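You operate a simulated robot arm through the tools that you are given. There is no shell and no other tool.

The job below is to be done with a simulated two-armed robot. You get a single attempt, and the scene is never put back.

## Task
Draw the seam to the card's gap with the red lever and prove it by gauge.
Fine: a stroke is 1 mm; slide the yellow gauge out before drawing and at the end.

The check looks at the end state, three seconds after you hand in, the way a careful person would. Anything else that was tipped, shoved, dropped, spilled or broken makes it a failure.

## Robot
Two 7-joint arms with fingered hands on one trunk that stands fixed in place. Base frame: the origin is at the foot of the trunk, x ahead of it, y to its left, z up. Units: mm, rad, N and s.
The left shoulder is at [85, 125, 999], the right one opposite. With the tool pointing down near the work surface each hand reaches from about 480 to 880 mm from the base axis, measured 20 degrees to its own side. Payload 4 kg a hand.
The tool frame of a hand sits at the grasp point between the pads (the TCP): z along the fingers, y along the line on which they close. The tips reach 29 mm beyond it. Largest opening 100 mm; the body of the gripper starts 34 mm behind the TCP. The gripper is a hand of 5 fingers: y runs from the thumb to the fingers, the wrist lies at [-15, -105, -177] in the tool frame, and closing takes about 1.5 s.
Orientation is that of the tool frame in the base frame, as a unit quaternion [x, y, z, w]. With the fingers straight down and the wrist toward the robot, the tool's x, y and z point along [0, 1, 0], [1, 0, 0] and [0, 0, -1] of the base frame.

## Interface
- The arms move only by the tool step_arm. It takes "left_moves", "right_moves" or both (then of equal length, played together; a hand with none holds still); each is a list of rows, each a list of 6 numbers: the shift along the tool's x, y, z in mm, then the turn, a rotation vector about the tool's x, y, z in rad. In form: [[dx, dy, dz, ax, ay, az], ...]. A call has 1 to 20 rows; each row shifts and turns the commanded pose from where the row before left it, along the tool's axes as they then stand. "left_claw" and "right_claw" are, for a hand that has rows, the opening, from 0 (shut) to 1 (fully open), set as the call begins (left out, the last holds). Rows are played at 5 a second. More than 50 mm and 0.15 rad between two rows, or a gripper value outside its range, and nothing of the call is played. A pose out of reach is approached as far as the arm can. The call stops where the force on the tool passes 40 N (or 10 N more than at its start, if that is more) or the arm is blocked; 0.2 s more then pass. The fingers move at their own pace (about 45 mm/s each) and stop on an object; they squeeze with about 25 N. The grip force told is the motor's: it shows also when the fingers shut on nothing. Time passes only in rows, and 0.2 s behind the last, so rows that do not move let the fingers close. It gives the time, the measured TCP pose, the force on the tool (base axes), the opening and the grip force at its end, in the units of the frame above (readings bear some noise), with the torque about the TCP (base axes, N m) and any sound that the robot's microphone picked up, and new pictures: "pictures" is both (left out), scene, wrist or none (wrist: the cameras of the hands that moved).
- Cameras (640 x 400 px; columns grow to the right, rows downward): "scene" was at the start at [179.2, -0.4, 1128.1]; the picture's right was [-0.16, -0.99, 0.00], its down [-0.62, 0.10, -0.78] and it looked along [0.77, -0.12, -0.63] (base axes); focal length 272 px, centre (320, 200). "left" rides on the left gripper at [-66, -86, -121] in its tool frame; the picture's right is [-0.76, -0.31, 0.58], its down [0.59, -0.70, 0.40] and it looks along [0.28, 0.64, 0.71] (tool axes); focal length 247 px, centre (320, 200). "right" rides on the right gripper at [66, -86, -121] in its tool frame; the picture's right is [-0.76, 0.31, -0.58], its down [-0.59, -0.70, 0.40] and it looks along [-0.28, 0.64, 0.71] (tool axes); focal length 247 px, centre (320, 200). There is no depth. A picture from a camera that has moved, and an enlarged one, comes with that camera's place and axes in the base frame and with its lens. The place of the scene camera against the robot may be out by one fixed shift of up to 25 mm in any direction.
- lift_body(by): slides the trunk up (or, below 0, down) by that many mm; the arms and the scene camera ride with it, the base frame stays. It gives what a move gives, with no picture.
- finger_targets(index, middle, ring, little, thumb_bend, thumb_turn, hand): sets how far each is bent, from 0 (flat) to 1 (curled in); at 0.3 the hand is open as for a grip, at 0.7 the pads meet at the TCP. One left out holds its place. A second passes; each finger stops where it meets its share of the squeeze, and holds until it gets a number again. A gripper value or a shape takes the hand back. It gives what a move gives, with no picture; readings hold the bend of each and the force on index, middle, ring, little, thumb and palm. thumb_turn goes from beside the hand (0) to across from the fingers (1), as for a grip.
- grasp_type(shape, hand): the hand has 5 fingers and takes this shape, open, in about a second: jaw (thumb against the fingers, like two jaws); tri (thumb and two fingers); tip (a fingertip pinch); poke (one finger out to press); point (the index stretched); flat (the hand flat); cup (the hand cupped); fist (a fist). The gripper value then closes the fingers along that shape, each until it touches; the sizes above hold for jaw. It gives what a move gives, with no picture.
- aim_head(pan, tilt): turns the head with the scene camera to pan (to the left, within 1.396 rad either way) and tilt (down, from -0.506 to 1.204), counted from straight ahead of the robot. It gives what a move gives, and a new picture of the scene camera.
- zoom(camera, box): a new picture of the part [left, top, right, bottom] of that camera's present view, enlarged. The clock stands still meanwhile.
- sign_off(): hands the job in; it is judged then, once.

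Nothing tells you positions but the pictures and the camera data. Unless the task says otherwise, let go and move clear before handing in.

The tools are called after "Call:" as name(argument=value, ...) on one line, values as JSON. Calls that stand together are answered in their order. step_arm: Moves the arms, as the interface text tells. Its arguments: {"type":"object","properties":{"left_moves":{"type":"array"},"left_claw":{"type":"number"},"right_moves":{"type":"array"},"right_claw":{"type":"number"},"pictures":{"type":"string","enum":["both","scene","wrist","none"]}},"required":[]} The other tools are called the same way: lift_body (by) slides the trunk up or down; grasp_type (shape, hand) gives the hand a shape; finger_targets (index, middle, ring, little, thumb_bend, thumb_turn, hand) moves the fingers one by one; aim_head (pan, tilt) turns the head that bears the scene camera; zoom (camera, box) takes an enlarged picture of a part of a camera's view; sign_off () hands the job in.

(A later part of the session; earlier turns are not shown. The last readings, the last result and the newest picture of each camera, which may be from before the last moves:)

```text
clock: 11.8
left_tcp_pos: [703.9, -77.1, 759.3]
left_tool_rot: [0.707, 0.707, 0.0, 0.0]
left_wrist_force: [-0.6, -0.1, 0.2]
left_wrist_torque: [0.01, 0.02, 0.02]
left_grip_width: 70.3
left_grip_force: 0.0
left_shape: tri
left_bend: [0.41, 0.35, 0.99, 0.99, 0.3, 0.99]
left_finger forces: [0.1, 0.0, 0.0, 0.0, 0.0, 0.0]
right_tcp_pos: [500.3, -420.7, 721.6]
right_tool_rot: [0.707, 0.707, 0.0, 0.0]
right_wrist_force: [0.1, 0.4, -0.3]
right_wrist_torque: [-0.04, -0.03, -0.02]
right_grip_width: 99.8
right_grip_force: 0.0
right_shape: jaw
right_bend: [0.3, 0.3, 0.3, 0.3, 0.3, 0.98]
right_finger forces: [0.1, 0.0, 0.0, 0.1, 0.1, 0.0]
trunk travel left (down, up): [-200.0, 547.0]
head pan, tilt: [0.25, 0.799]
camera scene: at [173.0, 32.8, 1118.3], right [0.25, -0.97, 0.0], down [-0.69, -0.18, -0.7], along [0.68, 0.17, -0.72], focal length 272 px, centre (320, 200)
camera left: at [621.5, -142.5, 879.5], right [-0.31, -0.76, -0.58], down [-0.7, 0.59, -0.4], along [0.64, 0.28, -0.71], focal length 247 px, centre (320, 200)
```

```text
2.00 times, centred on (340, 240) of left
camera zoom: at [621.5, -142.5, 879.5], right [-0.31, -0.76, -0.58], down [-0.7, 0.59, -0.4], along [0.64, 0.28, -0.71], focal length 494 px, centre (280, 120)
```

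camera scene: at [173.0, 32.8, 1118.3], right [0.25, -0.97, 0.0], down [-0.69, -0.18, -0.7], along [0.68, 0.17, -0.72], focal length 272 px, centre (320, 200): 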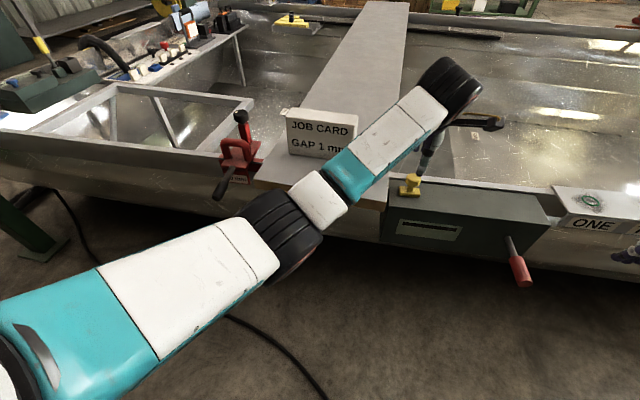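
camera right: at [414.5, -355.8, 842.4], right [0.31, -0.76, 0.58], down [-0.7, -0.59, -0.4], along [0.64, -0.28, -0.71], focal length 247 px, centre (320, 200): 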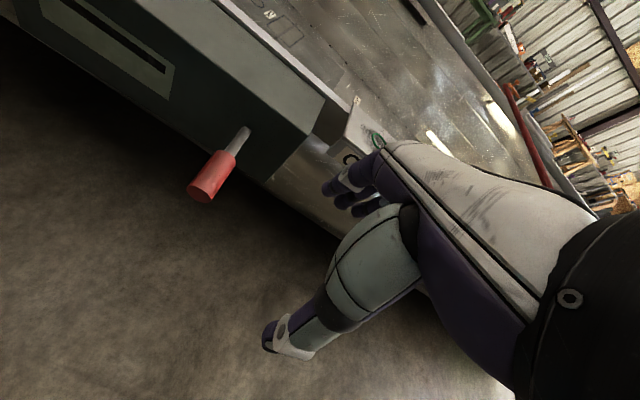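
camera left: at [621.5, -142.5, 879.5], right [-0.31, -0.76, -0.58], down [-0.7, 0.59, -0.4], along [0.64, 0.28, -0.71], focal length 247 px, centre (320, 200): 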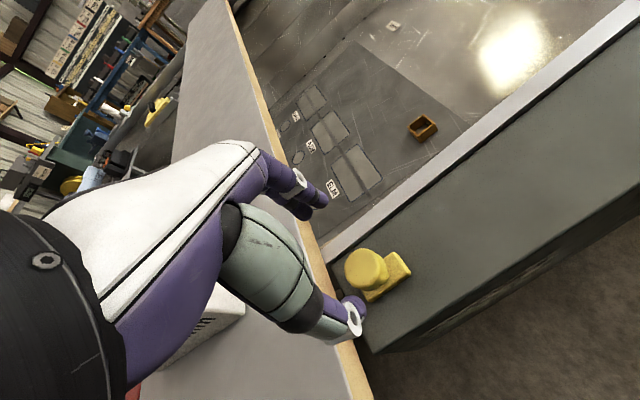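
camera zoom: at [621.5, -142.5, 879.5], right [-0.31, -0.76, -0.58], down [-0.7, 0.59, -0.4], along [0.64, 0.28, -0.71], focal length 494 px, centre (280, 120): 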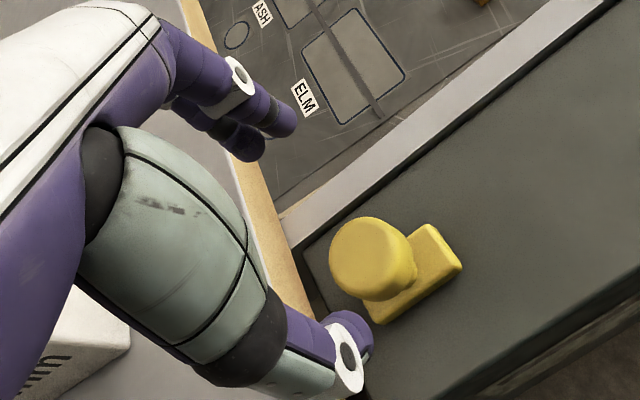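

The shape is good: thumb in front of the knob, index and middle behind. I lower slowly, checking for contact.

Call:
step_arm(left_moves=[[0, 0, 15, 0, 0, 0], [0, 0, 15, 0, 0, 0], [0, 0, 12, 0, 0, 0]], left_claw=0.6, pictures="wrist")

Call:
zoom(camera="left", box=[220, 140, 460, 340])

Call:
zoom(camera="scene", box=[380, 120, 480, 220])

```text
clock: 12.6
left_tcp_pos: [705.5, -77.7, 715.9]
left_tool_rot: [0.707, 0.707, 0.0, 0.0]
left_wrist_force: [0.1, 0.2, 0.0]
left_wrist_torque: [-0.03, 0.0, 0.01]
left_grip_width: 60.1
left_grip_force: 0.1
left_shape: tri
left_bend: [0.39, 0.39, 0.99, 0.99, 0.3, 1.0]
left_finger forces: [0.1, 0.1, 0.1, 0.0, 0.0, 0.0]
right_tcp_pos: [500.3, -421.3, 721.3]
right_tool_rot: [0.707, 0.707, 0.0, 0.001]
right_wrist_force: [-0.5, 0.1, -0.4]
right_wrist_torque: [0.01, 0.0, 0.01]
right_grip_width: 99.9
right_grip_force: 0.1
right_shape: jaw
right_bend: [0.3, 0.3, 0.3, 0.3, 0.3, 0.98]
right_finger forces: [0.1, 0.0, 0.1, 0.0, 0.0, 0.0]
trunk travel left (down, up): [-200.0, 547.0]
head pan, tilt: [0.25, 0.799]
camera left: at [621.3, -144.5, 836.3], right [-0.31, -0.76, -0.58], down [-0.7, 0.59, -0.4], along [0.64, 0.28, -0.71], focal length 247 px, centre (320, 200)
```

left: 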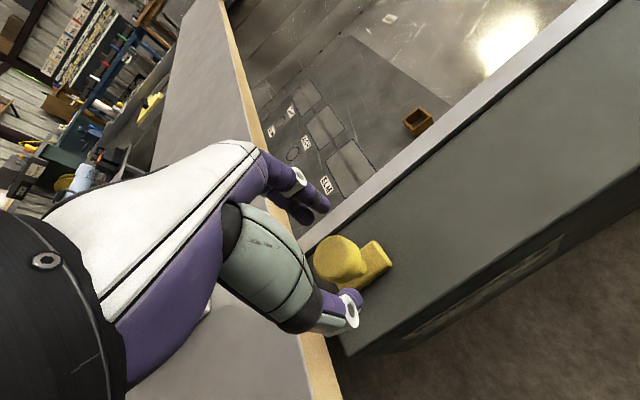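

```text
2.00 times, centred on (340, 240) of left
camera zoom: at [621.3, -144.5, 836.3], right [-0.31, -0.76, -0.58], down [-0.7, 0.59, -0.4], along [0.64, 0.28, -0.71], focal length 494 px, centre (280, 120)
```

zoom: 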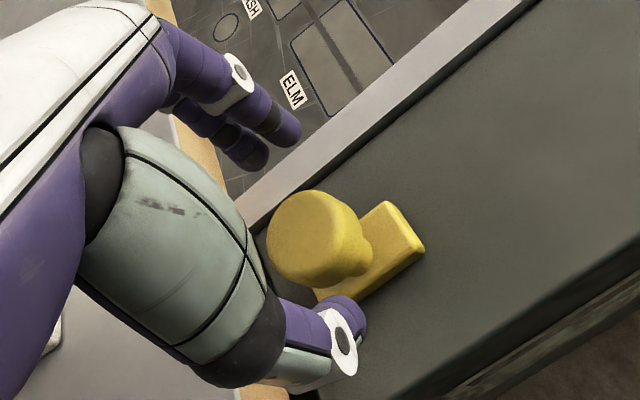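

```text
4.00 times, centred on (430, 170) of scene
camera zoom: at [172.9, 32.7, 1118.3], right [0.25, -0.97, 0.0], down [-0.7, -0.18, -0.7], along [0.68, 0.17, -0.72], focal length 1087 px, centre (-120, 320)
```

zoom: 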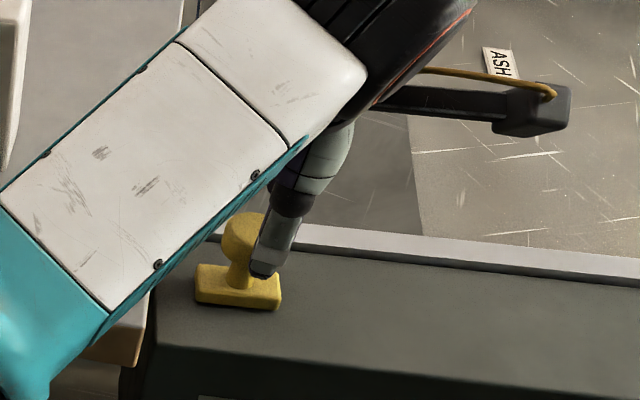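

Alignment with the knob looks right. I lower the last part to about z=688 and close gently on the knob.

Call:
step_arm(left_moves=[[0, 0, 10, 0, 0, 0], [0, 0, 10, 0, 0, 0], [0, 0, 8, 0, 0, 0]], left_claw=0.6, pictures="wrist")

Call:
zoom(camera="left", box=[220, 140, 460, 340])

Call:
zoom(camera="scene", box=[380, 120, 480, 220])

```text
clock: 13.4
left_tcp_pos: [705.5, -77.5, 688.2]
left_tool_rot: [0.707, 0.707, 0.0, 0.001]
left_wrist_force: [0.5, 0.1, -0.7]
left_wrist_torque: [-0.01, -0.01, 0.01]
left_grip_width: 60.5
left_grip_force: 0.1
left_shape: tri
left_bend: [0.39, 0.39, 0.99, 0.99, 0.3, 1.0]
left_finger forces: [0.1, 0.0, 0.0, 0.0, 0.0, 0.0]
right_tcp_pos: [499.8, -420.9, 721.0]
right_tool_rot: [0.708, 0.707, 0.0, 0.0]
right_wrist_force: [-0.4, 0.1, 0.7]
right_wrist_torque: [-0.01, 0.01, 0.0]
right_grip_width: 99.9
right_grip_force: 0.1
right_shape: jaw
right_bend: [0.3, 0.3, 0.3, 0.3, 0.3, 0.98]
right_finger forces: [0.0, 0.1, 0.1, 0.0, 0.0, 0.0]
trunk travel left (down, up): [-200.0, 547.0]
head pan, tilt: [0.25, 0.799]
camera left: at [620.6, -144.2, 808.3], right [-0.31, -0.76, -0.58], down [-0.7, 0.59, -0.4], along [0.64, 0.28, -0.71], focal length 247 px, centre (320, 200)
```

left: 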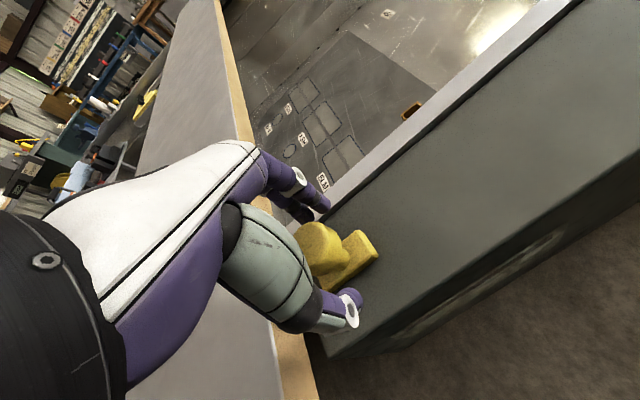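

```text
2.00 times, centred on (340, 240) of left
camera zoom: at [620.6, -144.2, 808.3], right [-0.31, -0.76, -0.58], down [-0.7, 0.59, -0.4], along [0.64, 0.28, -0.71], focal length 494 px, centre (280, 120)
```

zoom: 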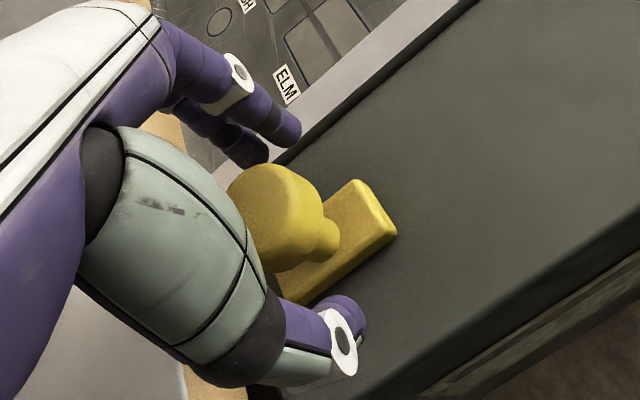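

```text
4.00 times, centred on (430, 170) of scene
camera zoom: at [172.8, 32.7, 1118.3], right [0.25, -0.97, 0.0], down [-0.7, -0.18, -0.7], along [0.68, 0.17, -0.72], focal length 1087 px, centre (-120, 320)
```

zoom: 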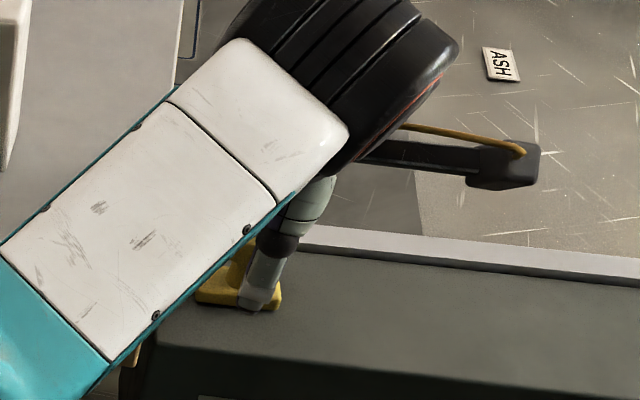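

The knob sits between thumb and fingers. I close on it now.

Call:
step_arm(left_moves=[[0, 0, 0, 0, 0, 0], [0, 0, 0, 0, 0, 0], [0, 0, 0, 0, 0, 0], [0, 0, 0, 0, 0, 0], [0, 0, 0, 0, 0, 0], [0, 0, 0, 0, 0, 0]], left_claw=0.2, pictures="wrist")

Call:
zoom(camera="left", box=[220, 140, 460, 340])

```text
clock: 14.8
left_tcp_pos: [704.4, -77.7, 687.9]
left_tool_rot: [0.708, 0.707, -0.002, -0.001]
left_wrist_force: [-2.4, -0.2, -0.1]
left_wrist_torque: [0.0, 0.01, -0.01]
left_grip_width: 21.1
left_grip_force: 0.0
left_shape: tri
left_bend: [0.57, 0.57, 0.99, 0.99, 0.53, 1.0]
left_finger forces: [0.1, 0.0, 0.0, 0.0, 1.9, 0.0]
right_tcp_pos: [500.3, -420.7, 720.8]
right_tool_rot: [0.707, 0.707, 0.0, 0.0]
right_wrist_force: [0.3, -0.7, 0.2]
right_wrist_torque: [0.0, 0.01, 0.01]
right_grip_width: 100.0
right_grip_force: 0.0
right_shape: jaw
right_bend: [0.3, 0.3, 0.3, 0.3, 0.3, 0.98]
right_finger forces: [0.1, 0.0, 0.0, 0.0, 0.0, 0.0]
trunk travel left (down, up): [-200.0, 547.0]
head pan, tilt: [0.25, 0.799]
camera left: at [620.4, -144.3, 808.5], right [-0.31, -0.76, -0.58], down [-0.7, 0.59, -0.4], along [0.64, 0.28, -0.71], focal length 247 px, centre (320, 200)
```

left: 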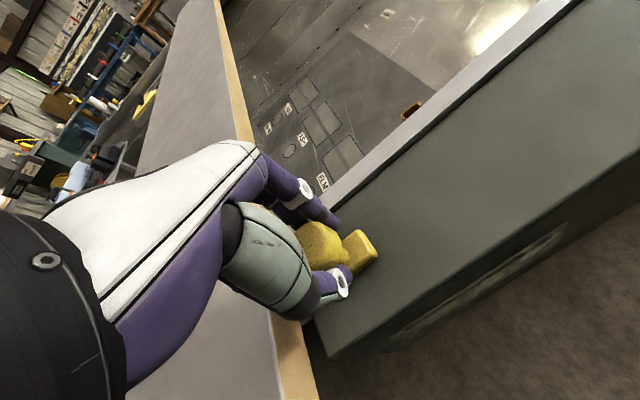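

```text
2.00 times, centred on (340, 240) of left
camera zoom: at [620.4, -144.3, 808.5], right [-0.31, -0.76, -0.58], down [-0.7, 0.59, -0.4], along [0.64, 0.28, -0.71], focal length 494 px, centre (280, 120)
```

zoom: 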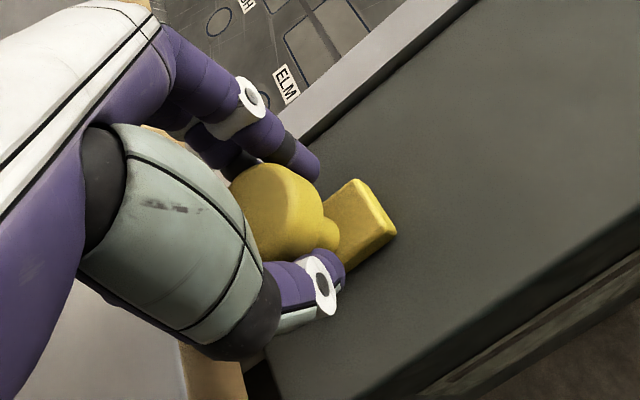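

The thumb just touches (1.9 N) and the fingers are nearly there. I close further for a firmer hold.

Call:
step_arm(left_moves=[[0, 0, 0, 0, 0, 0], [0, 0, 0, 0, 0, 0], [0, 0, 0, 0, 0, 0], [0, 0, 0, 0, 0, 0], [0, 0, 0, 0, 0, 0]], left_claw=0.0, pictures="wrist")

Call:
zoom(camera="left", box=[220, 140, 460, 340])

```text
clock: 16.0
left_tcp_pos: [705.4, -78.6, 686.5]
left_tool_rot: [0.707, 0.708, -0.001, -0.002]
left_wrist_force: [-2.5, -2.3, -11.9]
left_wrist_torque: [-0.02, -0.07, -0.02]
left_grip_width: 23.5
left_grip_force: 24.5
left_shape: tri
left_bend: [0.74, 0.6, 1.0, 1.0, 0.49, 1.0]
left_finger forces: [11.0, 9.8, 0.0, 0.1, 23.5, 0.0]
right_tcp_pos: [501.1, -421.1, 719.6]
right_tool_rot: [0.707, 0.708, -0.001, -0.001]
right_wrist_force: [0.0, 0.4, 0.6]
right_wrist_torque: [-0.01, 0.01, -0.01]
right_grip_width: 100.0
right_grip_force: 0.2
right_shape: jaw
right_bend: [0.3, 0.3, 0.3, 0.3, 0.3, 0.98]
right_finger forces: [0.0, 0.0, 0.0, 0.0, 0.0, 0.0]
trunk travel left (down, up): [-200.0, 547.0]
head pan, tilt: [0.25, 0.799]
camera left: at [620.9, -144.5, 806.9], right [-0.31, -0.76, -0.58], down [-0.7, 0.59, -0.4], along [0.64, 0.28, -0.72], focal length 247 px, centre (320, 200)
```

left: 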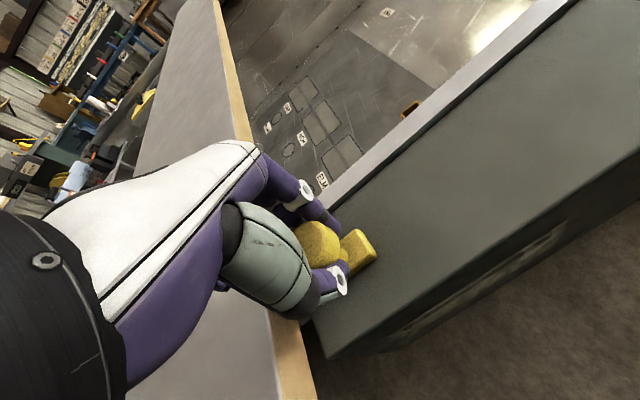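

```text
2.00 times, centred on (340, 240) of left
camera zoom: at [620.9, -144.5, 806.9], right [-0.31, -0.76, -0.58], down [-0.7, 0.59, -0.4], along [0.64, 0.28, -0.72], focal length 494 px, centre (280, 120)
```

zoom: 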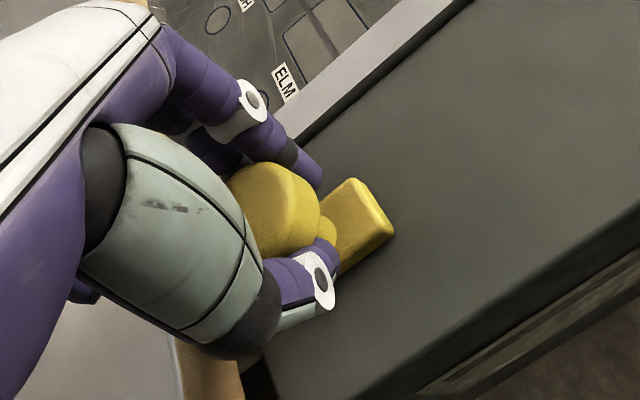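

The grip is firm at 24.5 N on the knob. I now try a small slide to the right along the box and watch the force and whether the foot follows.

Call:
step_arm(left_moves=[[0, 0, 1, 0, 0, 0], [-3, 0.26, 0, 0, 0, 0], [-3, 0.26, 0, 0, 0, 0]], left_claw=0.0, pictures="both")

Call:
zoom(camera="left", box=[220, 140, 460, 340])

Call:
zoom(camera="scene", box=[370, 160, 560, 290])

```text
clock: 16.8
left_tcp_pos: [705.8, -82.5, 685.0]
left_tool_rot: [0.707, 0.707, -0.001, -0.001]
left_wrist_force: [-4.5, 2.0, -9.7]
left_wrist_torque: [0.01, -0.03, 0.03]
left_grip_width: 23.6
left_grip_force: 25.1
left_shape: tri
left_bend: [0.74, 0.61, 1.0, 1.0, 0.48, 1.0]
left_finger forces: [9.3, 9.7, 0.1, 0.0, 23.2, 0.1]
right_tcp_pos: [499.7, -420.8, 721.9]
right_tool_rot: [0.707, 0.707, -0.001, 0.0]
right_wrist_force: [0.6, 0.4, -0.7]
right_wrist_torque: [0.02, 0.02, 0.03]
right_grip_width: 100.0
right_grip_force: 0.1
right_shape: jaw
right_bend: [0.3, 0.3, 0.3, 0.3, 0.3, 0.98]
right_finger forces: [0.0, 0.0, 0.1, 0.0, 0.1, 0.1]
trunk travel left (down, up): [-200.0, 547.0]
head pan, tilt: [0.25, 0.799]
camera scene: at [173.4, 32.8, 1118.2], right [0.25, -0.97, 0.0], down [-0.7, -0.18, -0.7], along [0.67, 0.17, -0.72], focal length 272 px, centre (320, 200)
camera left: at [621.3, -149.9, 806.5], right [-0.31, -0.76, -0.58], down [-0.7, 0.59, -0.4], along [0.64, 0.28, -0.71], focal length 247 px, centre (320, 200)
```

scene: 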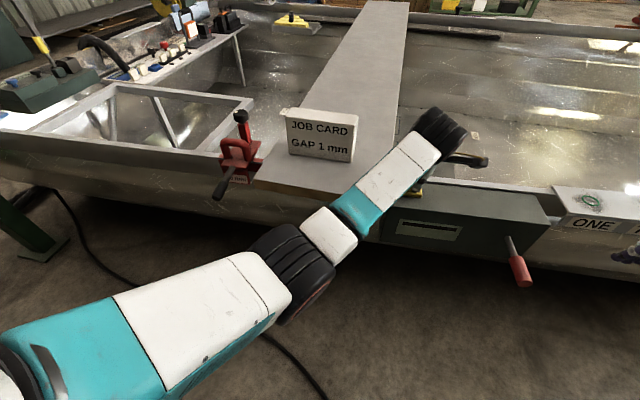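
left: 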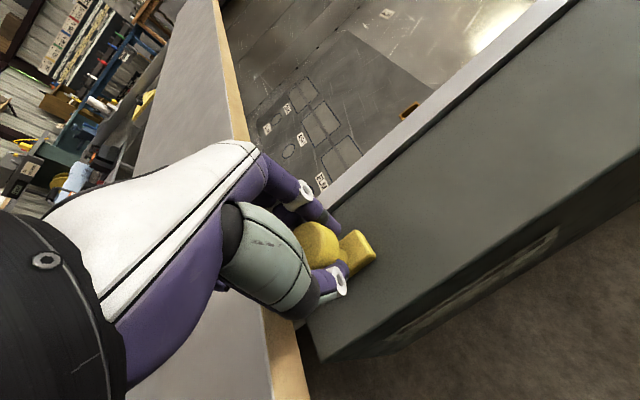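

```text
2.00 times, centred on (340, 240) of left
camera zoom: at [621.3, -149.9, 806.5], right [-0.31, -0.76, -0.58], down [-0.7, 0.59, -0.4], along [0.64, 0.28, -0.71], focal length 494 px, centre (280, 120)
```

zoom: 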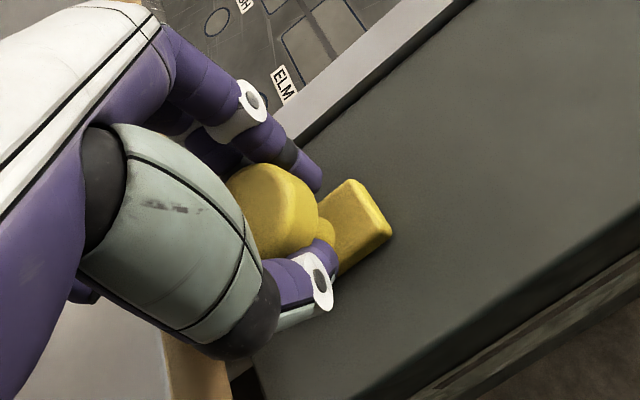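

```text
3.08 times, centred on (465, 225) of scene
camera zoom: at [173.4, 32.8, 1118.2], right [0.25, -0.97, 0.0], down [-0.7, -0.18, -0.7], along [0.67, 0.17, -0.72], focal length 836 px, centre (-126, 123)
```

zoom: 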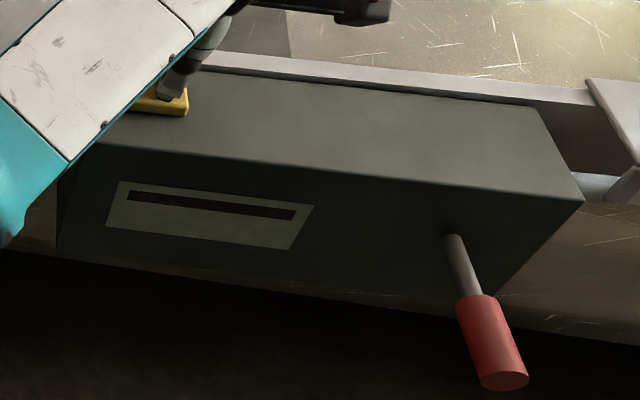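

The gauge follows the hand to the right with almost no resistance. I slide on to the right in small steps and watch the window slot.

Call:
step_arm(left_moves=[[-5, 0.44, 0, 0, 0, 0], [-5, 0.44, 0, 0, 0, 0], [-5, 0.44, 0, 0, 0, 0], [-5, 0.44, 0, 0, 0, 0]], left_claw=0.0, pictures="wrist")

Call:
zoom(camera="scene", box=[370, 160, 560, 290])

Call:
zoom(camera="scene", box=[385, 210, 475, 250])

```text
clock: 17.8
left_tcp_pos: [707.5, -103.1, 686.5]
left_tool_rot: [0.707, 0.707, -0.002, -0.001]
left_wrist_force: [-6.6, 1.0, -10.2]
left_wrist_torque: [0.0, 0.02, 0.01]
left_grip_width: 23.6
left_grip_force: 25.1
left_shape: tri
left_bend: [0.74, 0.61, 1.0, 1.0, 0.48, 1.0]
left_finger forces: [9.1, 9.8, 0.1, 0.1, 24.4, 0.0]
right_tcp_pos: [500.8, -420.5, 722.0]
right_tool_rot: [0.707, 0.707, -0.001, 0.0]
right_wrist_force: [0.6, -0.2, 0.0]
right_wrist_torque: [-0.01, 0.01, 0.0]
right_grip_width: 100.0
right_grip_force: 0.0
right_shape: jaw
right_bend: [0.3, 0.3, 0.3, 0.3, 0.3, 0.98]
right_finger forces: [0.0, 0.0, 0.1, 0.0, 0.0, 0.1]
trunk travel left (down, up): [-200.0, 547.0]
head pan, tilt: [0.25, 0.799]
camera left: at [623.1, -170.2, 806.6], right [-0.31, -0.76, -0.58], down [-0.7, 0.59, -0.4], along [0.64, 0.28, -0.71], focal length 247 px, centre (320, 200)
```

left: 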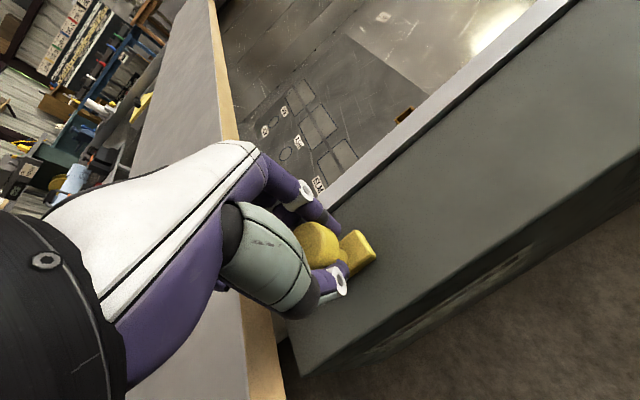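

```text
3.08 times, centred on (465, 225) of scene
camera zoom: at [173.3, 32.7, 1118.2], right [0.25, -0.97, 0.0], down [-0.7, -0.18, -0.7], along [0.67, 0.17, -0.72], focal length 836 px, centre (-126, 123)
```

zoom: 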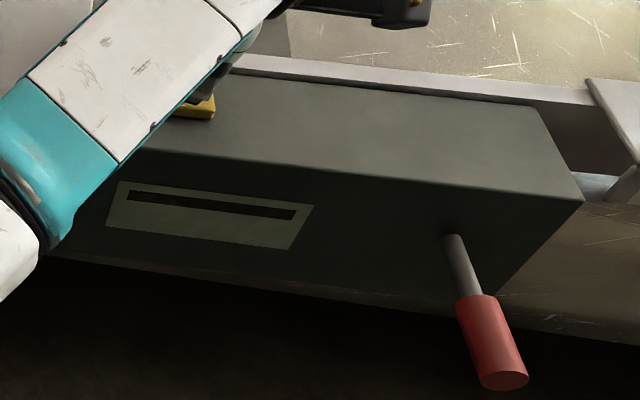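

```text
7.11 times, centred on (430, 230) of scene
camera zoom: at [173.3, 32.7, 1118.2], right [0.25, -0.97, 0.0], down [-0.7, -0.18, -0.7], along [0.67, 0.17, -0.72], focal length 1932 px, centre (-462, -13)
```

zoom: 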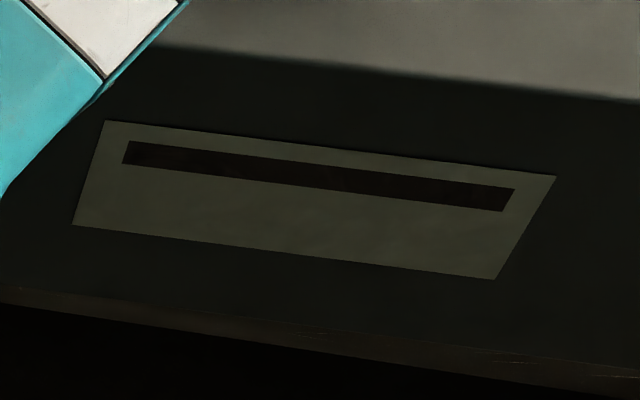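

Still free to the right, with nothing changing in the slot. I'll continue to slide with a slightly smaller sideways component and look for an end stop.

Call:
step_arm(left_moves=[[-6, 0.2, 0, 0, 0, 0], [-6, 0.2, 0, 0, 0, 0], [-6, 0.3, 0, 0, 0, 0], [-6, 0.3, 0, 0, 0, 0], [-6, 0.3, 0, 0, 0, 0]], left_claw=0.0, pictures="both")

Call:
zoom(camera="scene", box=[385, 210, 475, 250])

```text
clock: 19.0
left_tcp_pos: [707.9, -133.3, 685.4]
left_tool_rot: [0.707, 0.707, 0.0, 0.0]
left_wrist_force: [-1.8, 2.6, -10.6]
left_wrist_torque: [0.0, -0.02, 0.0]
left_grip_width: 23.5
left_grip_force: 25.3
left_shape: tri
left_bend: [0.74, 0.61, 1.0, 1.0, 0.49, 1.0]
left_finger forces: [9.9, 11.2, 0.0, 0.0, 22.0, 0.0]
right_tcp_pos: [501.9, -422.0, 721.1]
right_tool_rot: [0.707, 0.707, -0.001, -0.001]
right_wrist_force: [-0.7, 0.2, 0.7]
right_wrist_torque: [0.0, -0.01, 0.0]
right_grip_width: 99.9
right_grip_force: 0.1
right_shape: jaw
right_bend: [0.3, 0.3, 0.3, 0.3, 0.3, 0.98]
right_finger forces: [0.0, 0.0, 0.0, 0.1, 0.0, 0.0]
trunk travel left (down, up): [-200.0, 547.0]
head pan, tilt: [0.25, 0.799]
camera scene: at [173.8, 32.7, 1118.1], right [0.25, -0.97, 0.0], down [-0.7, -0.18, -0.7], along [0.67, 0.17, -0.72], focal length 272 px, centre (320, 200)
camera left: at [625.0, -199.9, 806.4], right [-0.31, -0.76, -0.58], down [-0.7, 0.59, -0.4], along [0.64, 0.28, -0.71], focal length 247 px, centre (320, 200)
```

scene: 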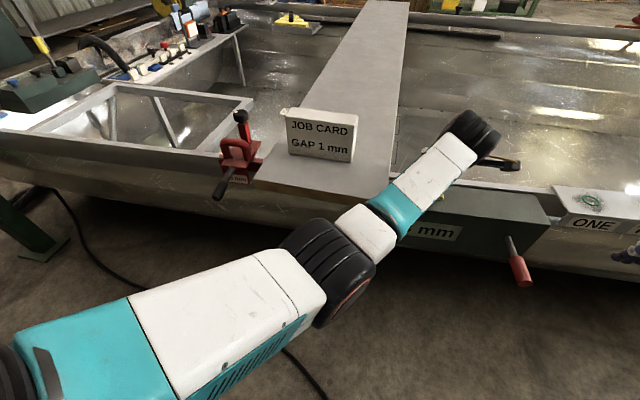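
left: 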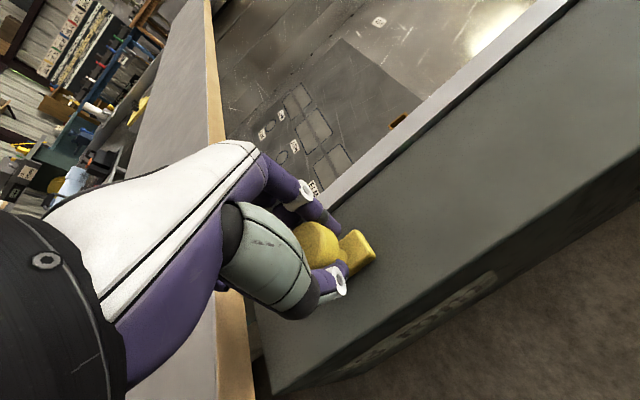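

```text
7.11 times, centred on (430, 230) of scene
camera zoom: at [173.8, 32.7, 1118.1], right [0.25, -0.97, 0.0], down [-0.7, -0.18, -0.7], along [0.67, 0.17, -0.72], focal length 1932 px, centre (-462, -13)
```

zoom: 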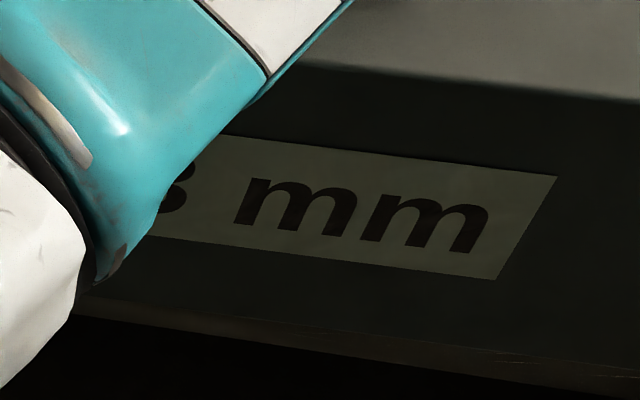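

The plate has changed to a readout: the dash was "no reading", and with the gauge moved right it now shows something like "3 mm" or "8 mm". I'll read the full text with the right camera.

Call:
zoom(camera="right", box=[0, 0, 240, 150])

Call:
aim_head(pan=-0.35, tilt=0.8)

```text
2.67 times, centred on (120, 75) of right
camera zoom: at [415.6, -355.2, 842.0], right [0.31, -0.76, 0.58], down [-0.7, -0.59, -0.4], along [0.64, -0.28, -0.71], focal length 659 px, centre (853, 533)
```

zoom: 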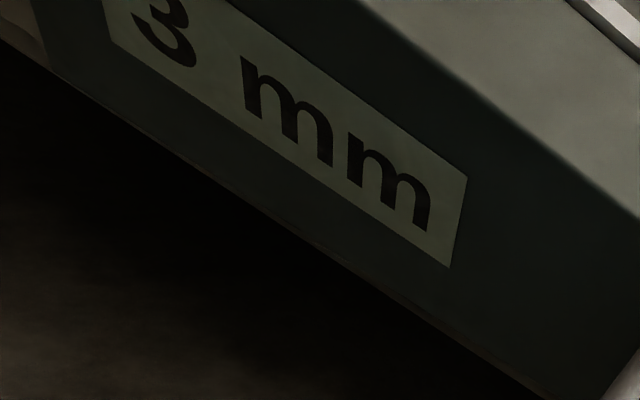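

```text
clock: 20.0
left_tcp_pos: [710.9, -133.4, 686.7]
left_tool_rot: [0.707, 0.707, -0.001, -0.001]
left_wrist_force: [1.4, -0.5, -10.1]
left_wrist_torque: [-0.03, -0.07, -0.02]
left_grip_width: 23.8
left_grip_force: 25.1
left_shape: tri
left_bend: [0.74, 0.6, 1.0, 1.0, 0.49, 1.0]
left_finger forces: [11.2, 11.5, 0.0, 0.1, 21.1, 0.0]
right_tcp_pos: [500.6, -421.4, 720.6]
right_tool_rot: [0.706, 0.708, 0.0, 0.0]
right_wrist_force: [-0.8, 0.0, 1.0]
right_wrist_torque: [0.03, 0.02, 0.0]
right_grip_width: 99.9
right_grip_force: 0.0
right_shape: jaw
right_bend: [0.3, 0.3, 0.3, 0.3, 0.3, 0.98]
right_finger forces: [0.0, 0.0, 0.0, 0.1, 0.1, 0.0]
trunk travel left (down, up): [-200.0, 547.0]
head pan, tilt: [-0.351, 0.799]
camera scene: at [171.4, -15.1, 1118.1], right [-0.34, -0.94, 0.0], down [-0.67, 0.25, -0.7], along [0.65, -0.24, -0.72], focal length 272 px, centre (320, 200)
```

scene: 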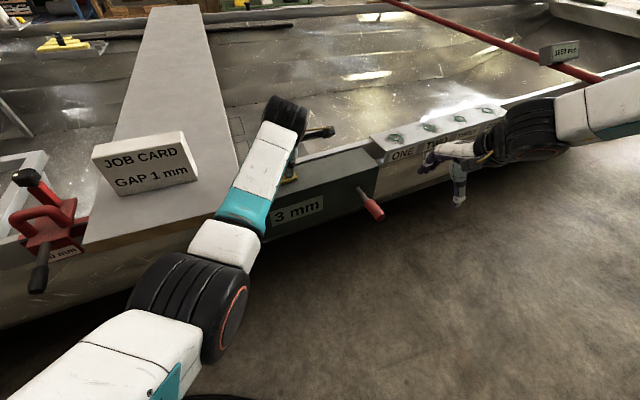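

It reads "3 mm", so the seam is at 3 mm now. There is also a small sign at the upper right near the red pole; I'll zoom on both to be certain.

Call:
zoom(camera="scene", box=[255, 175, 345, 245])

Call:
zoom(camera="scene", box=[520, 30, 610, 90])

Call:
zoom(camera="scene", box=[80, 110, 220, 210])

```text
5.71 times, centred on (300, 210) of scene
camera zoom: at [171.4, -15.1, 1118.1], right [-0.34, -0.94, 0.0], down [-0.67, 0.25, -0.7], along [0.65, -0.24, -0.72], focal length 1553 px, centre (434, 143)
```

zoom: 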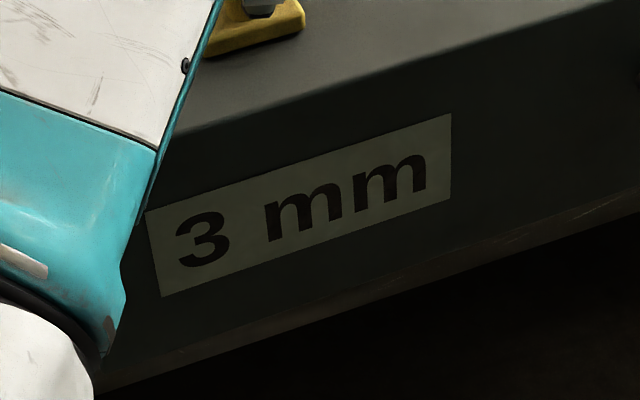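

```text
6.67 times, centred on (565, 60) of scene
camera zoom: at [171.4, -15.1, 1118.1], right [-0.34, -0.94, 0.0], down [-0.67, 0.25, -0.7], along [0.65, -0.24, -0.72], focal length 1812 px, centre (-1313, 1133)
```

zoom: 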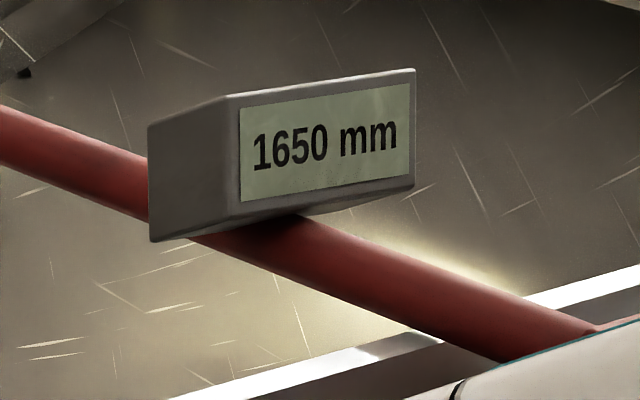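

```text
4.00 times, centred on (150, 160) of scene
camera zoom: at [171.4, -15.1, 1118.1], right [-0.34, -0.94, 0.0], down [-0.67, 0.25, -0.7], along [0.65, -0.24, -0.72], focal length 1087 px, centre (1000, 360)
```

zoom: 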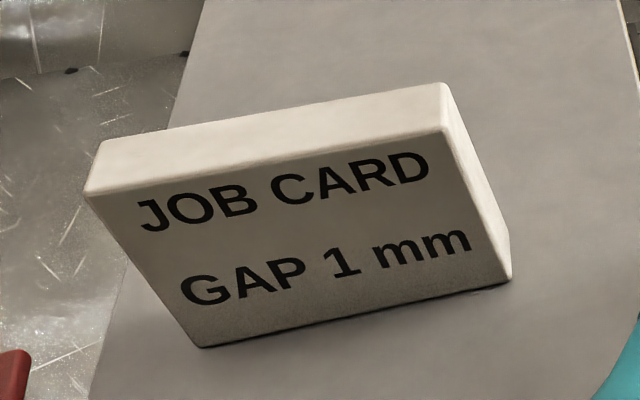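

The gap reads 3 mm against the card's 1 mm, so it looks like two strokes. I push the gauge a bit further right to see whether this is its end of travel and the reading is stable.

Call:
step_arm(left_moves=[[-4, 0.1, 0, 0, 0, 0], [-4, 0.1, 0, 0, 0, 0], [-4, 0.1, 0, 0, 0, 0], [-4, 0.1, 0, 0, 0, 0]], left_claw=0.0, pictures="scene")

Call:
zoom(camera="scene", box=[255, 150, 400, 245])

Call:
zoom(camera="right", box=[0, 0, 240, 150])

```text
clock: 21.0
left_tcp_pos: [709.1, -146.5, 684.7]
left_tool_rot: [0.706, 0.708, -0.001, -0.003]
left_wrist_force: [-5.9, 12.1, -11.3]
left_wrist_torque: [0.07, -0.02, 0.01]
left_grip_width: 22.5
left_grip_force: 24.8
left_shape: tri
left_bend: [0.75, 0.61, 1.0, 1.0, 0.74, 1.0]
left_finger forces: [3.5, 10.3, 0.0, 0.0, 17.9, 0.1]
right_tcp_pos: [501.9, -417.9, 721.0]
right_tool_rot: [0.707, 0.707, -0.001, 0.0]
right_wrist_force: [-0.7, 0.3, -1.4]
right_wrist_torque: [0.0, -0.02, -0.03]
right_grip_width: 100.0
right_grip_force: 0.1
right_shape: jaw
right_bend: [0.3, 0.3, 0.3, 0.3, 0.3, 0.98]
right_finger forces: [0.1, 0.0, 0.0, 0.1, 0.0, 0.0]
trunk travel left (down, up): [-200.0, 547.0]
head pan, tilt: [-0.351, 0.799]
camera scene: at [171.2, -13.9, 1118.1], right [-0.34, -0.94, 0.0], down [-0.67, 0.25, -0.7], along [0.65, -0.24, -0.72], focal length 272 px, centre (320, 200)
```

scene: 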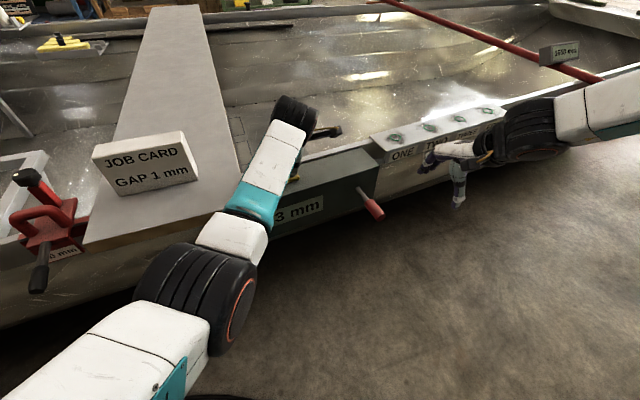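

```text
4.21 times, centred on (328, 198) of scene
camera zoom: at [171.2, -13.9, 1118.1], right [-0.34, -0.94, 0.0], down [-0.67, 0.25, -0.7], along [0.65, -0.24, -0.72], focal length 1144 px, centre (288, 210)
```

zoom: 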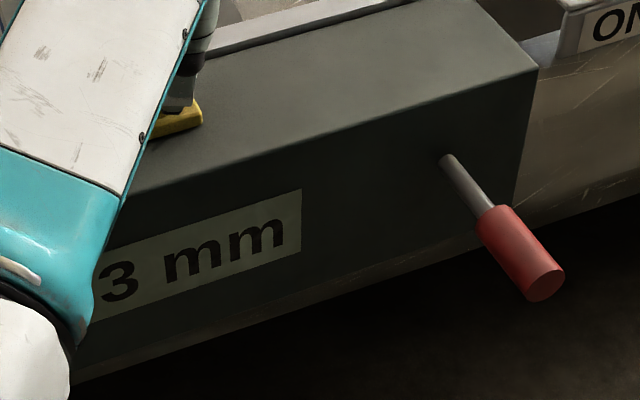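

```text
2.67 times, centred on (120, 75) of right
camera zoom: at [415.6, -354.3, 842.3], right [0.31, -0.76, 0.58], down [-0.7, -0.59, -0.4], along [0.64, -0.28, -0.71], focal length 659 px, centre (853, 533)
```

zoom: 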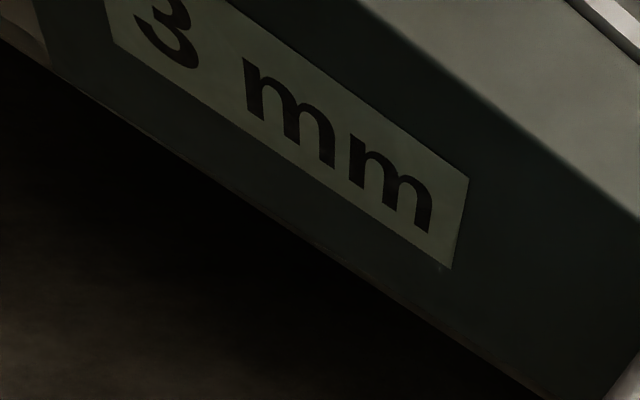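

The gauge met its end stop on the right (12 N, fingers slipped a little) and the reading held at 3 mm, so right is "in" and left is "out". I now slide it back to the left, out of the seam.

Call:
step_arm(left_moves=[[6, 0, 0, 0, 0, 0], [6, 0, 0, 0, 0, 0], [6, -0.3, 0, 0, 0, 0], [6, -0.4, 0, 0, 0, 0], [6, -0.4, 0, 0, 0, 0], [6, -0.4, 0, 0, 0, 0], [6, -0.4, 0, 0, 0, 0], [6, -0.4, 0, 0, 0, 0]], left_claw=0.0, pictures="both")

Call:
zoom(camera="scene", box=[220, 140, 380, 260])

Call:
zoom(camera="left", box=[220, 140, 460, 340])

```text
clock: 22.8
left_tcp_pos: [706.0, -100.5, 684.2]
left_tool_rot: [0.707, 0.707, -0.001, -0.003]
left_wrist_force: [-13.5, -4.8, -17.7]
left_wrist_torque: [-0.12, 0.11, -0.14]
left_grip_width: 22.8
left_grip_force: 25.0
left_shape: tri
left_bend: [0.75, 0.75, 1.0, 1.0, 0.74, 1.0]
left_finger forces: [10.7, 10.8, 0.1, 0.0, 21.7, 0.2]
right_tcp_pos: [500.7, -420.5, 720.5]
right_tool_rot: [0.707, 0.707, 0.0, -0.002]
right_wrist_force: [0.3, 0.2, 0.1]
right_wrist_torque: [0.02, 0.01, -0.01]
right_grip_width: 99.9
right_grip_force: 0.1
right_shape: jaw
right_bend: [0.3, 0.3, 0.3, 0.3, 0.3, 0.98]
right_finger forces: [0.1, 0.1, 0.1, 0.0, 0.0, 0.1]
trunk travel left (down, up): [-200.0, 547.0]
head pan, tilt: [-0.351, 0.799]
camera scene: at [171.5, -15.6, 1118.0], right [-0.34, -0.94, 0.0], down [-0.67, 0.25, -0.7], along [0.65, -0.24, -0.72], focal length 272 px, centre (320, 200)
camera left: at [622.4, -168.3, 804.5], right [-0.31, -0.76, -0.58], down [-0.71, 0.59, -0.39], along [0.64, 0.28, -0.72], focal length 247 px, centre (320, 200)
```

scene: 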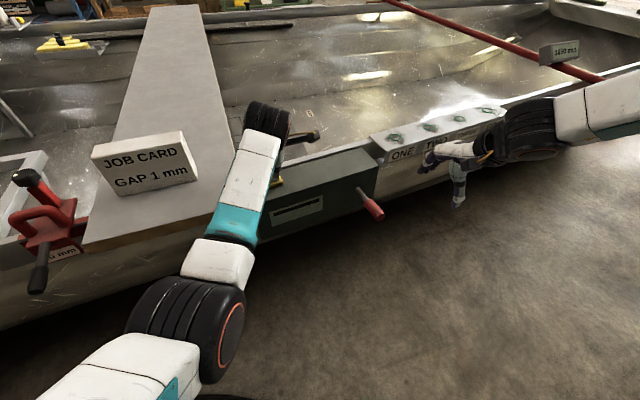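
left: 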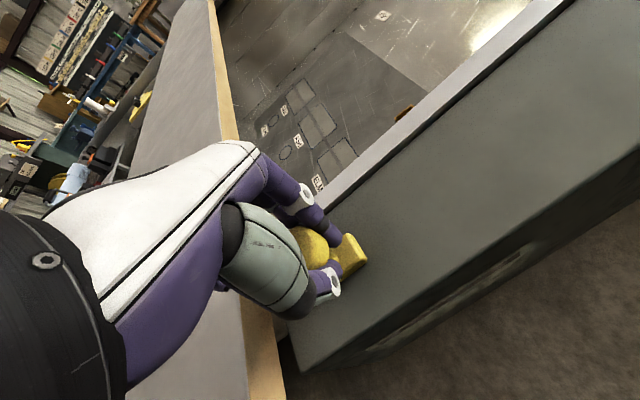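

```text
3.33 times, centred on (300, 200) of scene
camera zoom: at [171.5, -15.6, 1118.0], right [-0.34, -0.94, 0.0], down [-0.67, 0.25, -0.7], along [0.65, -0.24, -0.72], focal length 906 px, centre (387, 200)
```

zoom: 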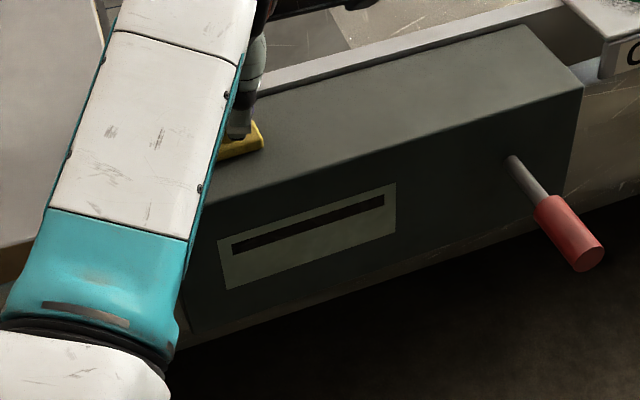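

```text
2.00 times, centred on (340, 240) of left
camera zoom: at [622.4, -168.3, 804.5], right [-0.31, -0.76, -0.58], down [-0.71, 0.59, -0.39], along [0.64, 0.28, -0.72], focal length 494 px, centre (280, 120)
```

zoom: 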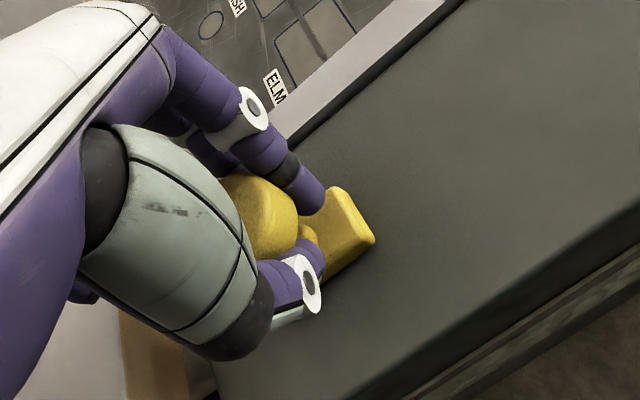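

The readout shows the dash again, so the gauge is coming out. I ease the sideways strain and continue left to its starting place.

Call:
step_arm(left_moves=[[4, -1, 0.5, 0, 0, 0], [4, -0.6, 0.5, 0, 0, 0], [4, -0.4, 0, 0, 0, 0], [4, -0.4, 0, 0, 0, 0]], left_claw=0.0, pictures="both")

Call:
zoom(camera="left", box=[220, 140, 460, 340])

```text
clock: 23.8
left_tcp_pos: [704.8, -85.7, 683.2]
left_tool_rot: [0.707, 0.707, 0.001, -0.001]
left_wrist_force: [-12.0, -3.1, -15.7]
left_wrist_torque: [-0.13, 0.03, -0.14]
left_grip_width: 22.9
left_grip_force: 25.4
left_shape: tri
left_bend: [0.75, 0.61, 1.0, 1.0, 0.74, 1.0]
left_finger forces: [9.5, 10.5, 0.0, 0.0, 19.9, 0.0]
right_tcp_pos: [500.8, -421.5, 719.1]
right_tool_rot: [0.707, 0.707, -0.001, -0.001]
right_wrist_force: [-0.1, -0.2, 0.2]
right_wrist_torque: [-0.02, 0.02, 0.01]
right_grip_width: 100.0
right_grip_force: 0.0
right_shape: jaw
right_bend: [0.3, 0.3, 0.3, 0.3, 0.3, 0.98]
right_finger forces: [0.0, 0.0, 0.0, 0.0, 0.0, 0.1]
trunk travel left (down, up): [-200.0, 547.0]
head pan, tilt: [-0.351, 0.799]
camera scene: at [171.1, -15.4, 1118.1], right [-0.34, -0.94, 0.0], down [-0.67, 0.25, -0.7], along [0.65, -0.24, -0.72], focal length 272 px, centre (320, 200)
camera left: at [620.4, -152.1, 804.3], right [-0.31, -0.76, -0.58], down [-0.7, 0.59, -0.4], along [0.64, 0.28, -0.71], focal length 247 px, centre (320, 200)
```

scene: 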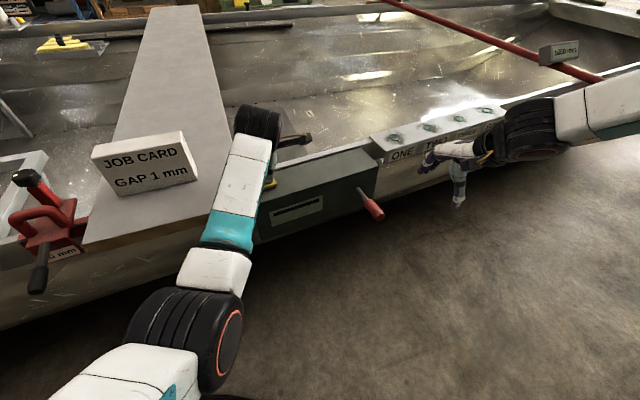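
left: 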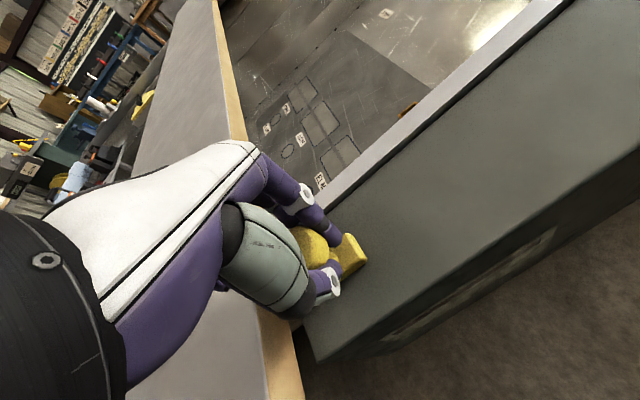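

```text
2.00 times, centred on (340, 240) of left
camera zoom: at [620.4, -152.1, 804.3], right [-0.31, -0.76, -0.58], down [-0.7, 0.59, -0.4], along [0.64, 0.28, -0.71], focal length 494 px, centre (280, 120)
```

zoom: 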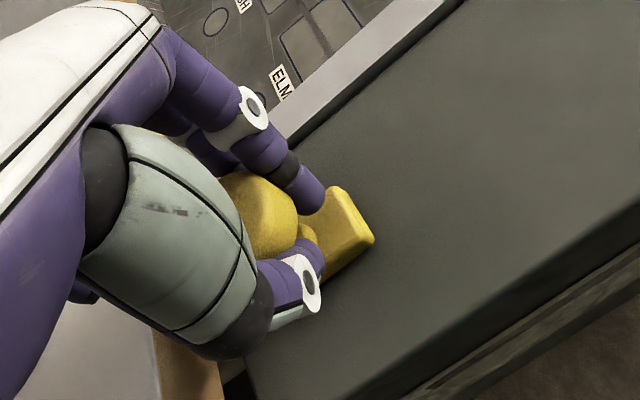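

The knob is nearly back to where it was. I push the last few millimetres left to find the outer stop.

Call:
step_arm(left_moves=[[3, -0.3, 0, 0, 0, 0], [3, -0.3, 0, 0, 0, 0]], left_claw=0.0, pictures="wrist")

Call:
zoom(camera="left", box=[220, 140, 460, 340])

```text
clock: 24.4
left_tcp_pos: [703.2, -83.9, 683.8]
left_tool_rot: [0.709, 0.705, -0.002, 0.0]
left_wrist_force: [-7.2, -18.7, -16.6]
left_wrist_torque: [-0.25, 0.01, -0.28]
left_grip_width: 22.2
left_grip_force: 24.9
left_shape: tri
left_bend: [0.75, 0.61, 1.0, 1.0, 0.74, 1.0]
left_finger forces: [16.5, 12.6, 0.0, 0.0, 19.5, 0.1]
right_tcp_pos: [500.4, -421.9, 720.7]
right_tool_rot: [0.707, 0.707, 0.0, -0.001]
right_wrist_force: [-0.1, 0.6, 0.6]
right_wrist_torque: [0.0, 0.01, -0.05]
right_grip_width: 100.0
right_grip_force: 0.0
right_shape: jaw
right_bend: [0.3, 0.3, 0.3, 0.3, 0.3, 0.98]
right_finger forces: [0.0, 0.1, 0.1, 0.1, 0.0, 0.0]
trunk travel left (down, up): [-200.0, 547.0]
head pan, tilt: [-0.351, 0.799]
camera left: at [619.3, -149.4, 804.8], right [-0.31, -0.76, -0.57], down [-0.7, 0.59, -0.4], along [0.64, 0.28, -0.72], focal length 247 px, centre (320, 200)
```

left: 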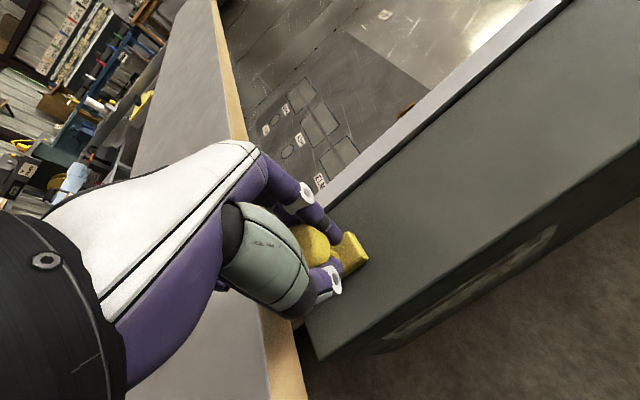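

```text
2.00 times, centred on (340, 240) of left
camera zoom: at [619.3, -149.4, 804.8], right [-0.31, -0.76, -0.57], down [-0.7, 0.59, -0.4], along [0.64, 0.28, -0.72], focal length 494 px, centre (280, 120)
```

zoom: 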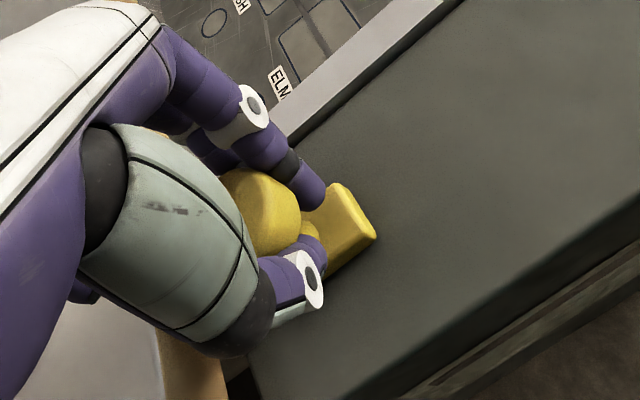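

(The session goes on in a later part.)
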